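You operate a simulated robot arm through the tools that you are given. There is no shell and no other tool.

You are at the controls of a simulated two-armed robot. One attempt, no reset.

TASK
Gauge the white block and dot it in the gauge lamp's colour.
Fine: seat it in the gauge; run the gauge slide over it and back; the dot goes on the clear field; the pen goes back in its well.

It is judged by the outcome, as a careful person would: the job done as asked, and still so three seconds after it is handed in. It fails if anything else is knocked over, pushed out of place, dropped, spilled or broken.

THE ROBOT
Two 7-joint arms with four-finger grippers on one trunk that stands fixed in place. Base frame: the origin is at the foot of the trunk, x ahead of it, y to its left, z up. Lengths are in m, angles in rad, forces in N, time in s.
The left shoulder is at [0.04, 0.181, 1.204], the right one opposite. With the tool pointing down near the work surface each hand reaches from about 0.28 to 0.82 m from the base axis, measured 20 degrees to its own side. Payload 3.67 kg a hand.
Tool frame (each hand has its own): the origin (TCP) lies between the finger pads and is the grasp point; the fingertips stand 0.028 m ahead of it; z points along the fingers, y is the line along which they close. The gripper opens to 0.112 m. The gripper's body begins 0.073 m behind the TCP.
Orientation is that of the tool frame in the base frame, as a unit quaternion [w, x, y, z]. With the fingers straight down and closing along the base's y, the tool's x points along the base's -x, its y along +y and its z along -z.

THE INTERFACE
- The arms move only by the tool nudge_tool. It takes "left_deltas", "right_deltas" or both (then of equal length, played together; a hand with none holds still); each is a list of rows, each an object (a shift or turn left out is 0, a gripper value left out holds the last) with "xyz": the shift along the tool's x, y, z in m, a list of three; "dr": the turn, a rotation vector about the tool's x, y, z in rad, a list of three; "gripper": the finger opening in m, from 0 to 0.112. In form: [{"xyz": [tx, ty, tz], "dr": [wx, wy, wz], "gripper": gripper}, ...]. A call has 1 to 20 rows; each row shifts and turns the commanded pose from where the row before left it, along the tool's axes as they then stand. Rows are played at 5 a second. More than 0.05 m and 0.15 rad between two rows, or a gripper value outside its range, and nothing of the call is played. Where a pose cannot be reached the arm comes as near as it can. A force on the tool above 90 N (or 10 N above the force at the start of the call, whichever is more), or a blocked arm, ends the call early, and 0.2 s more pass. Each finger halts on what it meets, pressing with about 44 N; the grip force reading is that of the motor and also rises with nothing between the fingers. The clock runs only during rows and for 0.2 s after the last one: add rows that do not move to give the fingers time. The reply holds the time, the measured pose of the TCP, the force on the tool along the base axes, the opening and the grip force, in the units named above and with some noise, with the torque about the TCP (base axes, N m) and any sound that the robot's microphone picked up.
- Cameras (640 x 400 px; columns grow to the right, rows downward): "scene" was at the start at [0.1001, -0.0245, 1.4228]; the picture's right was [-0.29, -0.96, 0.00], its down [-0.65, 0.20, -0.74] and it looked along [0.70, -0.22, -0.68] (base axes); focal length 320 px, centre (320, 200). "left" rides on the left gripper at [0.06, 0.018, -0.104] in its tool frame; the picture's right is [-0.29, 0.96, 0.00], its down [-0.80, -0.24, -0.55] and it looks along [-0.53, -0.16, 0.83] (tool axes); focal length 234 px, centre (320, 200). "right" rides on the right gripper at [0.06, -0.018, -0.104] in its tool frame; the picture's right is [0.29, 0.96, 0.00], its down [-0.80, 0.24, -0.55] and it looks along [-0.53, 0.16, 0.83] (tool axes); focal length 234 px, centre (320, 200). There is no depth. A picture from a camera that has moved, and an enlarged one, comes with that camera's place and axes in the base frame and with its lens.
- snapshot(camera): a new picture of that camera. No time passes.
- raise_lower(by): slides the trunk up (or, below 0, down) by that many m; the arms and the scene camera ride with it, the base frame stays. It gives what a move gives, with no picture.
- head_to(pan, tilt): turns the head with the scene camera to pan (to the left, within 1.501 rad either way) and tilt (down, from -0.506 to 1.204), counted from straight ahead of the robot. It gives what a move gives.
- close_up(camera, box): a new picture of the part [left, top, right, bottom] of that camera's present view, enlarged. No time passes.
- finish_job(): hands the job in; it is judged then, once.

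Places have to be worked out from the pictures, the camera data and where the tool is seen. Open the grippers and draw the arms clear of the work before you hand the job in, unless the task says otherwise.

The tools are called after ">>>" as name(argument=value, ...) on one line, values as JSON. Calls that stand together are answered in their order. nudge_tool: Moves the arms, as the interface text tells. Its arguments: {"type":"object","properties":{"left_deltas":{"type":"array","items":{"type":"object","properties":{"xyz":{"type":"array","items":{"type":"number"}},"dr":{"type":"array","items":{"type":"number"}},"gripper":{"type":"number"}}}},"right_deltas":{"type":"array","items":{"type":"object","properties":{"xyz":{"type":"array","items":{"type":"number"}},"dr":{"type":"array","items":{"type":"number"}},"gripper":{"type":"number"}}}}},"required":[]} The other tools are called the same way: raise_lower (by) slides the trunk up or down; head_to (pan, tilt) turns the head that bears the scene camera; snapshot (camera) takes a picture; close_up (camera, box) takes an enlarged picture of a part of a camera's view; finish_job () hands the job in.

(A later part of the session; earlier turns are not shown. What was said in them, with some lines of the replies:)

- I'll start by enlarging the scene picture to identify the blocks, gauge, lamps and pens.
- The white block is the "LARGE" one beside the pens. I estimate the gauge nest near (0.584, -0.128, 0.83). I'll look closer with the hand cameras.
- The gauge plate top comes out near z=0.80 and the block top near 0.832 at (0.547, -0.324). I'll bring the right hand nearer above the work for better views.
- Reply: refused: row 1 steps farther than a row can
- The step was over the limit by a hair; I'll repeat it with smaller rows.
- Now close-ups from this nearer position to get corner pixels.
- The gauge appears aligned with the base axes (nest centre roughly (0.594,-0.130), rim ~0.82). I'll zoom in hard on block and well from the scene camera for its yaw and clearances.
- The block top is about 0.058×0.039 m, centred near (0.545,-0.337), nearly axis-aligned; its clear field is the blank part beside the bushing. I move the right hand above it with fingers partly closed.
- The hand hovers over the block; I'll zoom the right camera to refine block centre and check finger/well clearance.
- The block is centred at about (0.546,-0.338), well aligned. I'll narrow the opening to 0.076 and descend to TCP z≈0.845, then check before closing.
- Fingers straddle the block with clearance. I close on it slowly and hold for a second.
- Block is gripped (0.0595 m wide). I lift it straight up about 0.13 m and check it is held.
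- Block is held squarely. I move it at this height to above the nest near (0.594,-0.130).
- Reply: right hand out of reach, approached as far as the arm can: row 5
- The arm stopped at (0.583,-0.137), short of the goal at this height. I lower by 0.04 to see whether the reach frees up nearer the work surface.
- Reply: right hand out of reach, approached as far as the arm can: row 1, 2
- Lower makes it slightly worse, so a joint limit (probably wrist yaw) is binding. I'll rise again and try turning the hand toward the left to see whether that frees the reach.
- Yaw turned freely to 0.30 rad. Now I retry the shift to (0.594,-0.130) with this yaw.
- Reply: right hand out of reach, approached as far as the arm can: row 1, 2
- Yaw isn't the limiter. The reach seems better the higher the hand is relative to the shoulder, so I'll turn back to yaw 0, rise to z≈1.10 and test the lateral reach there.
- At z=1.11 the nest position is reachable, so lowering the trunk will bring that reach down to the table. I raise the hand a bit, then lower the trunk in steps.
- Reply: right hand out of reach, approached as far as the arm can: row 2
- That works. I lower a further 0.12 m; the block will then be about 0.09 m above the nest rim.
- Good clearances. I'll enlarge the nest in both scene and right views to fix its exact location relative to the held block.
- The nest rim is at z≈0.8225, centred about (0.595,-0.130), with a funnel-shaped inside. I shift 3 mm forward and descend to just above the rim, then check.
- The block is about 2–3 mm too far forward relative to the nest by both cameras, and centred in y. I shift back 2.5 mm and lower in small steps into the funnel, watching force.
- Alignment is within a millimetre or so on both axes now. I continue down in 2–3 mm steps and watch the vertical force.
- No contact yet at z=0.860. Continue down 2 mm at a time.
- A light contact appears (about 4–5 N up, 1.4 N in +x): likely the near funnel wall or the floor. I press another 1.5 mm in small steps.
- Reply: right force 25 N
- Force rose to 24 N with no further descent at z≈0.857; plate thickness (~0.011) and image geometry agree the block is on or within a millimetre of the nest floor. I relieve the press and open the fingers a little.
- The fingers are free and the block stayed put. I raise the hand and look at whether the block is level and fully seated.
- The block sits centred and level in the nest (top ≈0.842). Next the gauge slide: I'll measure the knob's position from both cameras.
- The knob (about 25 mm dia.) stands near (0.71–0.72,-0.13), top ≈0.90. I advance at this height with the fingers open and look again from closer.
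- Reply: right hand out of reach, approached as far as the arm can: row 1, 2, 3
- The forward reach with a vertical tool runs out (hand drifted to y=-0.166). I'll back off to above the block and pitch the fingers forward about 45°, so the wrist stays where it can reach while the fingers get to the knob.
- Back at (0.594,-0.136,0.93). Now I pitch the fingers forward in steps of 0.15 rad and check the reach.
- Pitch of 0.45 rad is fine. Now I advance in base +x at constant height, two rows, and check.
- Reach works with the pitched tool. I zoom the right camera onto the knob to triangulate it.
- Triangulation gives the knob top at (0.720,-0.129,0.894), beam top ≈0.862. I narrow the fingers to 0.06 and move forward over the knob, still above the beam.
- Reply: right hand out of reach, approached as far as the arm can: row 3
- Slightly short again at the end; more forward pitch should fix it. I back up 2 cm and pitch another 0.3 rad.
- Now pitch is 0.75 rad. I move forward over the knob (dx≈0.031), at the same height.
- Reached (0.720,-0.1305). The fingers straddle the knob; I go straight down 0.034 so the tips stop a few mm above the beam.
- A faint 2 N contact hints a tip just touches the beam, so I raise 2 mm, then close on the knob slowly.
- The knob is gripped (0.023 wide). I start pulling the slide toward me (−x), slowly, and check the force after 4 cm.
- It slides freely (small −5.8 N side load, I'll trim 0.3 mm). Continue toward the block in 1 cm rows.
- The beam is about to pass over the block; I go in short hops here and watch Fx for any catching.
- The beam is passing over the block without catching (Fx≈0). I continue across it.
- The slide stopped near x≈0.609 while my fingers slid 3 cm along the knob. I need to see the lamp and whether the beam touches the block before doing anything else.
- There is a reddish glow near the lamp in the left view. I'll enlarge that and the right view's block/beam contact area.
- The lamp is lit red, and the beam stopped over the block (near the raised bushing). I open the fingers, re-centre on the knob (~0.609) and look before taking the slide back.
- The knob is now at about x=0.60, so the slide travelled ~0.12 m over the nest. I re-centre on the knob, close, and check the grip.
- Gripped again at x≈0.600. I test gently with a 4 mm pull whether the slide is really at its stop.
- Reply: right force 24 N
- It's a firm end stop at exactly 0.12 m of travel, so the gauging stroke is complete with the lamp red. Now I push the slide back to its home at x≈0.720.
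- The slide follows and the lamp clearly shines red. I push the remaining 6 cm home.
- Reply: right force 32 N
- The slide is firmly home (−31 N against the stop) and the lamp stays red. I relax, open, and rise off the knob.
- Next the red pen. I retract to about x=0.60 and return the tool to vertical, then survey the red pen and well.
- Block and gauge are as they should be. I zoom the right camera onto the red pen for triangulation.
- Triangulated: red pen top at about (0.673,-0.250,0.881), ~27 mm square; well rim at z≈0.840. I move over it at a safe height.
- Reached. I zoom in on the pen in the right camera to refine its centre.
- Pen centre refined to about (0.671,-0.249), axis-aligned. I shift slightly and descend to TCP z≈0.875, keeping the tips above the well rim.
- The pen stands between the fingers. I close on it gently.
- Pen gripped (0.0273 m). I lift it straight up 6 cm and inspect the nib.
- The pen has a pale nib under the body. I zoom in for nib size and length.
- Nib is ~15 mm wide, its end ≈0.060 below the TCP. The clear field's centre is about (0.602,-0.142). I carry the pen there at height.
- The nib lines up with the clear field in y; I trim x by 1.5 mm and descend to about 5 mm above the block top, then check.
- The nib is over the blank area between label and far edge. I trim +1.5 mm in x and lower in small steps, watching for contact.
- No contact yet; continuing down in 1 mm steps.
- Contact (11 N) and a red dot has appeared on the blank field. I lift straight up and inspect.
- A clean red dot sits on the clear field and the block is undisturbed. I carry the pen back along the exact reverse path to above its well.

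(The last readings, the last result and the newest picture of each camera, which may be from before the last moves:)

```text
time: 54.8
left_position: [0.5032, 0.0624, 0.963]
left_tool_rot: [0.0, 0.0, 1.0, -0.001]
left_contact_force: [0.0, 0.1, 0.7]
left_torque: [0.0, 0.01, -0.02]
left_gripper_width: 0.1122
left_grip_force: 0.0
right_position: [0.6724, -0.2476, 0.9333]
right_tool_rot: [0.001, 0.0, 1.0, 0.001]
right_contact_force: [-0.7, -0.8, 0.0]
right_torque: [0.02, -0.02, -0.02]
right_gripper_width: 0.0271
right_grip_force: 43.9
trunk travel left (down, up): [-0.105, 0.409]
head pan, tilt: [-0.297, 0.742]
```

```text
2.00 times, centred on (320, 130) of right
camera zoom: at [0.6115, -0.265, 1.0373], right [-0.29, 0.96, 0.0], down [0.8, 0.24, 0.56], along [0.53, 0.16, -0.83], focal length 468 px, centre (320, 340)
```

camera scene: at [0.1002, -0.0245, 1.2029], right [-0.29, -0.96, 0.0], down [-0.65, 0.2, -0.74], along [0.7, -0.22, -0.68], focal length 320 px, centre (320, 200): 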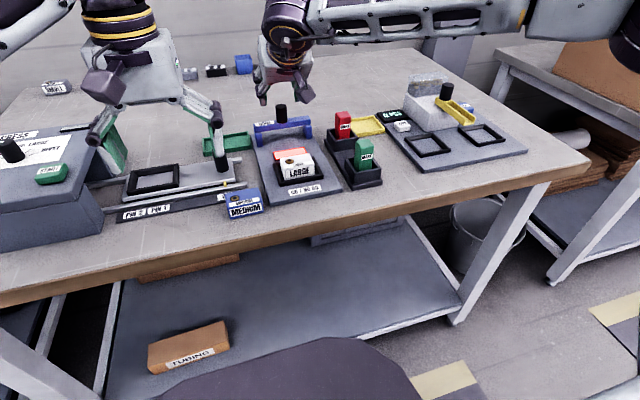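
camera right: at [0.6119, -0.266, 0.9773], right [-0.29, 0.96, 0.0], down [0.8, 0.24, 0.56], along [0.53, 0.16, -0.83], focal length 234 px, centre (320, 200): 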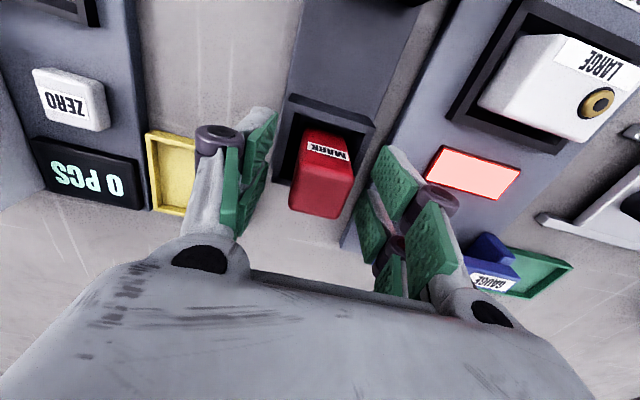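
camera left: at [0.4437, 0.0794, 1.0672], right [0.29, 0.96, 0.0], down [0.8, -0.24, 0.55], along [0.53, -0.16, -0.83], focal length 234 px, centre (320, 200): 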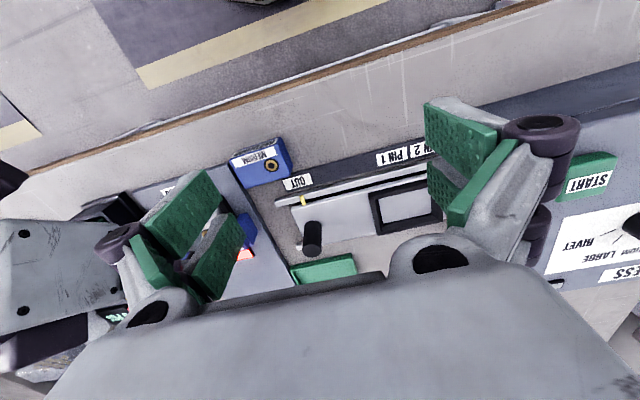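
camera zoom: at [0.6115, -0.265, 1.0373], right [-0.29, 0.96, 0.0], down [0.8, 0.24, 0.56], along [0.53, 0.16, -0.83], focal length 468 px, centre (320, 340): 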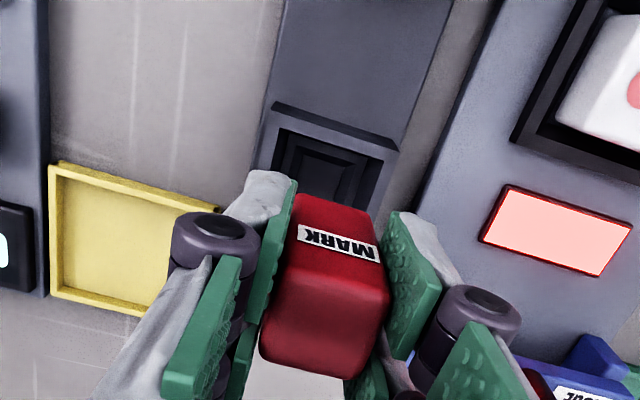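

It's back directly above the well in the same image position as when lifted. I lower it, slowing near the bottom.

>>> nudge_tool(right_deltas=[{"xyz": [0, 0, 0.02]}, {"xyz": [0, 0, 0.02]}, {"xyz": [0, 0, 0.01]}, {"xyz": [0, 0, 0.005]}, {}])

>>> close_up(camera="scene", box=[315, 85, 385, 160])

```text
time: 56.0
left_position: [0.503, 0.0621, 0.9627]
left_tool_rot: [-0.001, 0.0, 1.0, -0.001]
left_contact_force: [-1.2, 0.1, 0.1]
left_torque: [0.02, 0.04, 0.05]
left_gripper_width: 0.1121
left_grip_force: 0.0
right_position: [0.6723, -0.2486, 0.8787]
right_tool_rot: [0.001, 0.0, 1.0, 0.001]
right_contact_force: [-0.3, 0.2, -0.4]
right_torque: [0.03, 0.01, -0.01]
right_gripper_width: 0.0273
right_grip_force: 43.9
trunk travel left (down, up): [-0.105, 0.409]
head pan, tilt: [-0.297, 0.742]
```

```text
5.33 times, centred on (350, 122) of scene
camera zoom: at [0.1002, -0.0244, 1.2029], right [-0.29, -0.96, 0.0], down [-0.65, 0.2, -0.74], along [0.7, -0.22, -0.68], focal length 1708 px, centre (160, 613)
```

zoom: 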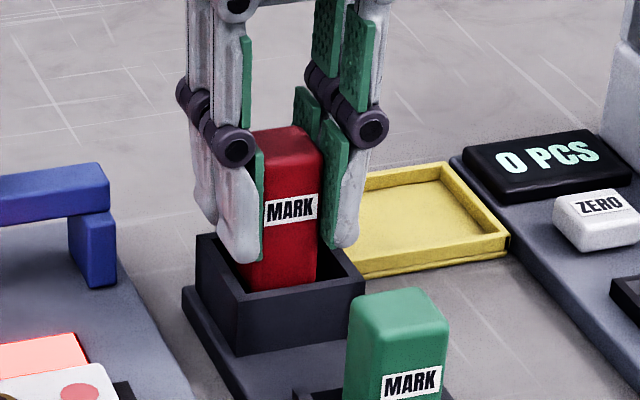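

The pen is inside the well without contact so far. Lowering the last 5 mm in small steps.

>>> nudge_tool(right_deltas=[{"xyz": [0, 0, 0.002]}, {"xyz": [0, 0, 0.002]}, {"xyz": [0, 0, 0.001]}, {}])

>>> close_up(camera="scene", box=[315, 85, 385, 160])

```text
time: 57.0
left_position: [0.5031, 0.0622, 0.9627]
left_tool_rot: [-0.001, 0.0, 1.0, 0.0]
left_contact_force: [-0.3, 1.0, -0.2]
left_torque: [0.01, 0.04, 0.02]
left_gripper_width: 0.1121
left_grip_force: 0.1
right_position: [0.6716, -0.2481, 0.874]
right_tool_rot: [0.002, 0.0, 1.0, 0.001]
right_contact_force: [0.1, 0.2, -1.4]
right_torque: [-0.01, 0.01, 0.03]
right_gripper_width: 0.0275
right_grip_force: 44.3
trunk travel left (down, up): [-0.105, 0.409]
head pan, tilt: [-0.297, 0.742]
```

```text
5.33 times, centred on (350, 122) of scene
camera zoom: at [0.1002, -0.0244, 1.2029], right [-0.29, -0.96, 0.0], down [-0.65, 0.2, -0.74], along [0.7, -0.22, -0.68], focal length 1708 px, centre (160, 613)
```

zoom: 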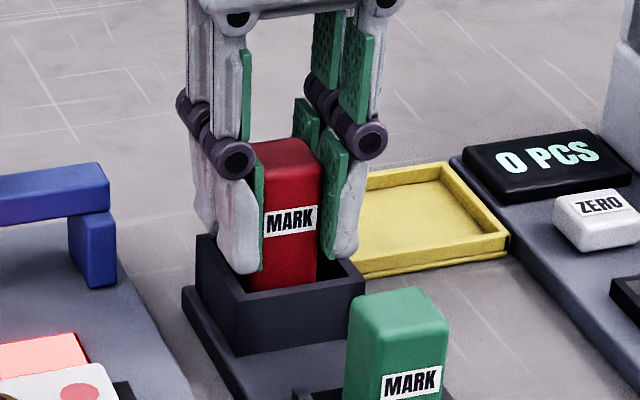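

Same height as at the pick-up; no bottom contact felt yet. One more millimetre, then I'll release.

>>> nudge_tool(right_deltas=[{"xyz": [0, 0, 0.0007]}, {"xyz": [0, 0, 0.0007]}, {}])

```text
time: 57.8
left_position: [0.502, 0.0627, 0.9641]
left_tool_rot: [0.0, 0.0, 1.0, 0.0]
left_contact_force: [-0.2, 0.0, 0.6]
left_torque: [0.01, 0.02, -0.01]
left_gripper_width: 0.1121
left_grip_force: 0.1
right_position: [0.6729, -0.2487, 0.8746]
right_tool_rot: [0.003, 0.0, 1.0, 0.001]
right_contact_force: [-0.3, -1.1, 4.6]
right_torque: [0.0, 0.01, -0.02]
right_gripper_width: 0.0271
right_grip_force: 44.7
trunk travel left (down, up): [-0.105, 0.409]
head pan, tilt: [-0.297, 0.742]
```

The nib now touches the well floor (4.6 N). I release slowly.

>>> nudge_tool(right_deltas=[{"gripper": 0.03}, {"gripper": 0.036}, {"gripper": 0.046}, {"gripper": 0.06}, {}])

>>> close_up(camera="scene", box=[315, 85, 385, 160])

>>> close_up(camera="right", box=[230, 30, 410, 230])

```text
time: 59.0
left_position: [0.5039, 0.0622, 0.963]
left_tool_rot: [-0.001, 0.0, 1.0, 0.0]
left_contact_force: [-0.3, -1.1, 0.0]
left_torque: [0.0, 0.01, -0.03]
left_gripper_width: 0.1119
left_grip_force: 0.0
right_position: [0.6736, -0.2487, 0.8718]
right_tool_rot: [0.0, 0.001, 1.0, 0.001]
right_contact_force: [1.1, 0.3, -0.3]
right_torque: [0.01, 0.0, 0.0]
right_gripper_width: 0.0603
right_grip_force: 0.0
trunk travel left (down, up): [-0.105, 0.409]
head pan, tilt: [-0.297, 0.742]
```

```text
5.33 times, centred on (350, 122) of scene
camera zoom: at [0.1002, -0.0244, 1.2029], right [-0.29, -0.96, 0.0], down [-0.65, 0.2, -0.74], along [0.7, -0.22, -0.68], focal length 1708 px, centre (160, 613)
```

zoom: 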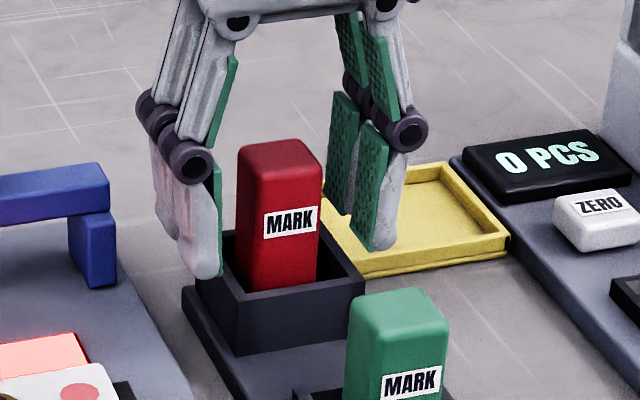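

```text
2.00 times, centred on (320, 130) of right
camera zoom: at [0.6121, -0.2651, 0.9765], right [-0.29, 0.96, 0.0], down [0.8, 0.24, 0.56], along [0.53, 0.16, -0.83], focal length 468 px, centre (320, 340)
```

zoom: 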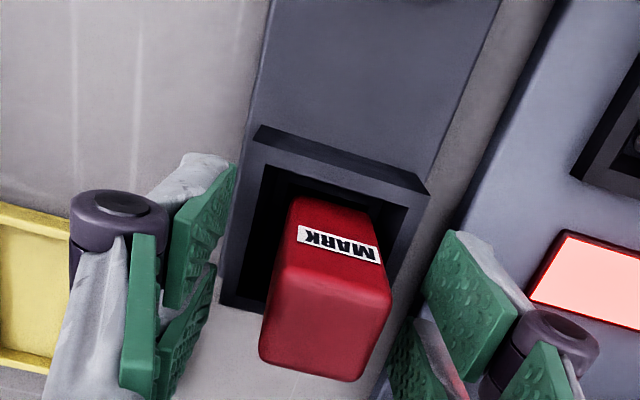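

The pen stands upright and stable in its well. I raise the hand straight up, then draw it back clear of the work.

>>> nudge_tool(right_deltas=[{"xyz": [0, 0, -0.03]}, {"xyz": [0, 0, -0.04]}, {}, {"xyz": [0.03, -0.03, 0]}, {"xyz": [0.03, -0.03, 0]}, {"xyz": [0.03, -0.03, -0.01]}, {"xyz": [0.03, -0.02, -0.02]}, {"xyz": [0.03, 0, -0.03]}, {"xyz": [0.03, 0, -0.03]}, {"gripper": 0.1}, {}])

>>> snapshot(camera="scene")

>>> close_up(camera="scene", box=[240, 95, 400, 205])

```text
time: 61.4
left_position: [0.5013, 0.0613, 0.9622]
left_tool_rot: [0.0, 0.0, 1.0, 0.0]
left_contact_force: [-0.9, -0.1, 0.8]
left_torque: [0.0, 0.0, 0.01]
left_gripper_width: 0.112
left_grip_force: 0.2
right_position: [0.4923, -0.3597, 1.033]
right_tool_rot: [0.001, 0.0, 1.0, 0.001]
right_contact_force: [-0.4, -0.5, -0.6]
right_torque: [-0.01, -0.01, -0.03]
right_gripper_width: 0.0997
right_grip_force: 0.1
trunk travel left (down, up): [-0.105, 0.409]
head pan, tilt: [-0.297, 0.742]
```

```text
taken
camera scene: at [0.0996, -0.0245, 1.2029], right [-0.29, -0.96, 0.0], down [-0.65, 0.2, -0.74], along [0.7, -0.22, -0.68], focal length 320 px, centre (320, 200)
```

scene: 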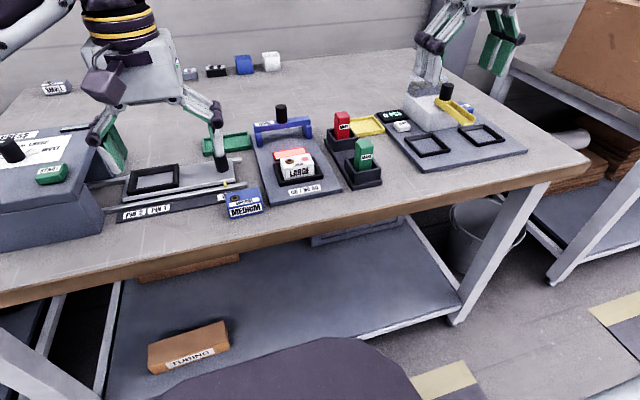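

```text
3.64 times, centred on (320, 150) of scene
camera zoom: at [0.0996, -0.0245, 1.2029], right [-0.29, -0.96, 0.0], down [-0.65, 0.2, -0.74], along [0.7, -0.22, -0.68], focal length 1164 px, centre (320, 382)
```

zoom: 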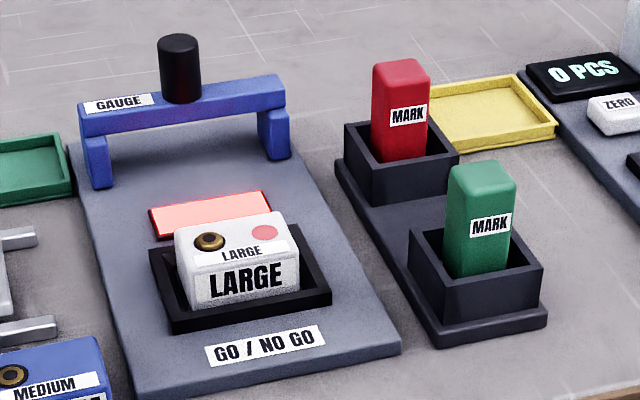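

Everything is in place: block in the nest with a red dot, slide home, red pen in its well. I raise the trunk so both arms draw clear, then take a last look.

>>> raise_lower(by=0.2)

>>> snapshot(camera="scene")

>>> close_up(camera="scene", box=[230, 160, 400, 290])

```text
time: 63.6
left_position: [0.5029, 0.0625, 1.1622]
left_tool_rot: [-0.001, 0.0, 1.0, 0.0]
left_contact_force: [0.4, -0.5, 0.1]
left_torque: [0.02, -0.01, -0.02]
left_gripper_width: 0.1118
left_grip_force: 0.1
right_position: [0.4927, -0.3594, 1.232]
right_tool_rot: [0.001, -0.001, 1.0, 0.001]
right_contact_force: [0.2, -0.5, -0.5]
right_torque: [0.02, -0.01, 0.01]
right_gripper_width: 0.0999
right_grip_force: 0.1
trunk travel left (down, up): [-0.305, 0.209]
head pan, tilt: [-0.297, 0.742]
```

```text
taken
camera scene: at [0.1003, -0.0245, 1.403], right [-0.29, -0.96, 0.0], down [-0.65, 0.2, -0.74], along [0.7, -0.22, -0.68], focal length 320 px, centre (320, 200)
```

scene: 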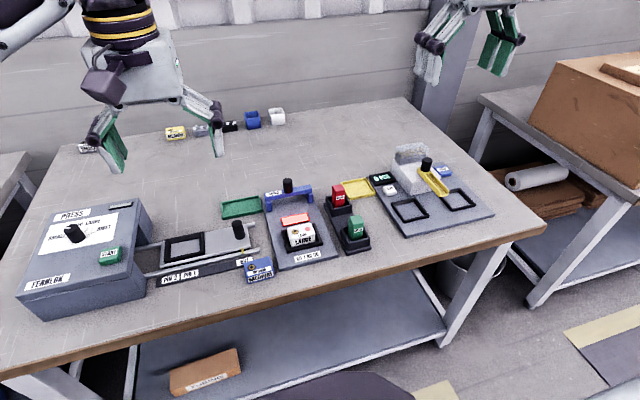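

```text
3.08 times, centred on (315, 225) of scene
camera zoom: at [0.1003, -0.0245, 1.403], right [-0.29, -0.96, 0.0], down [-0.65, 0.2, -0.74], along [0.7, -0.22, -0.68], focal length 985 px, centre (335, 123)
```

zoom: 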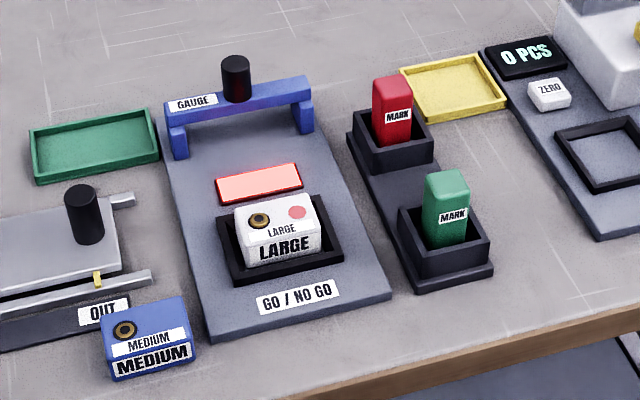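

The block is gauged (lamp red) and carries a red dot on its clear field. The slide is home, the red pen is back in its well, and both grippers are open and clear. I hand the job in.

>>> finish_job()

```text
The job is handed in.
```

I gauged the white LARGE block. The lamp came up red, so I put a red dot on its clear field, and the job is handed in.

- **Gauging:** I seated the block in the gauge nest. I ran the slide over it to its end stop, 0.12 m of travel, and back to its home stop. On the way out my fingers slipped on the knob once the slide had stopped. I re-gripped and checked that it was at its end stop; the block had not moved.
- **Dot:** I used the red pen. There is one clean dot on the blank part of the top, beside the brass bushing and clear of the label.
- **Where things are now:** the block is still in the gauge and the lamp still shows red. The red pen is upright in its well. Both grippers are open and clear of the work, and nothing else looked disturbed in the last picture.

I lowered the trunk 0.22 m to reach the gauge and raised it 0.20 m afterwards, so it now sits about 2 cm below where it started.
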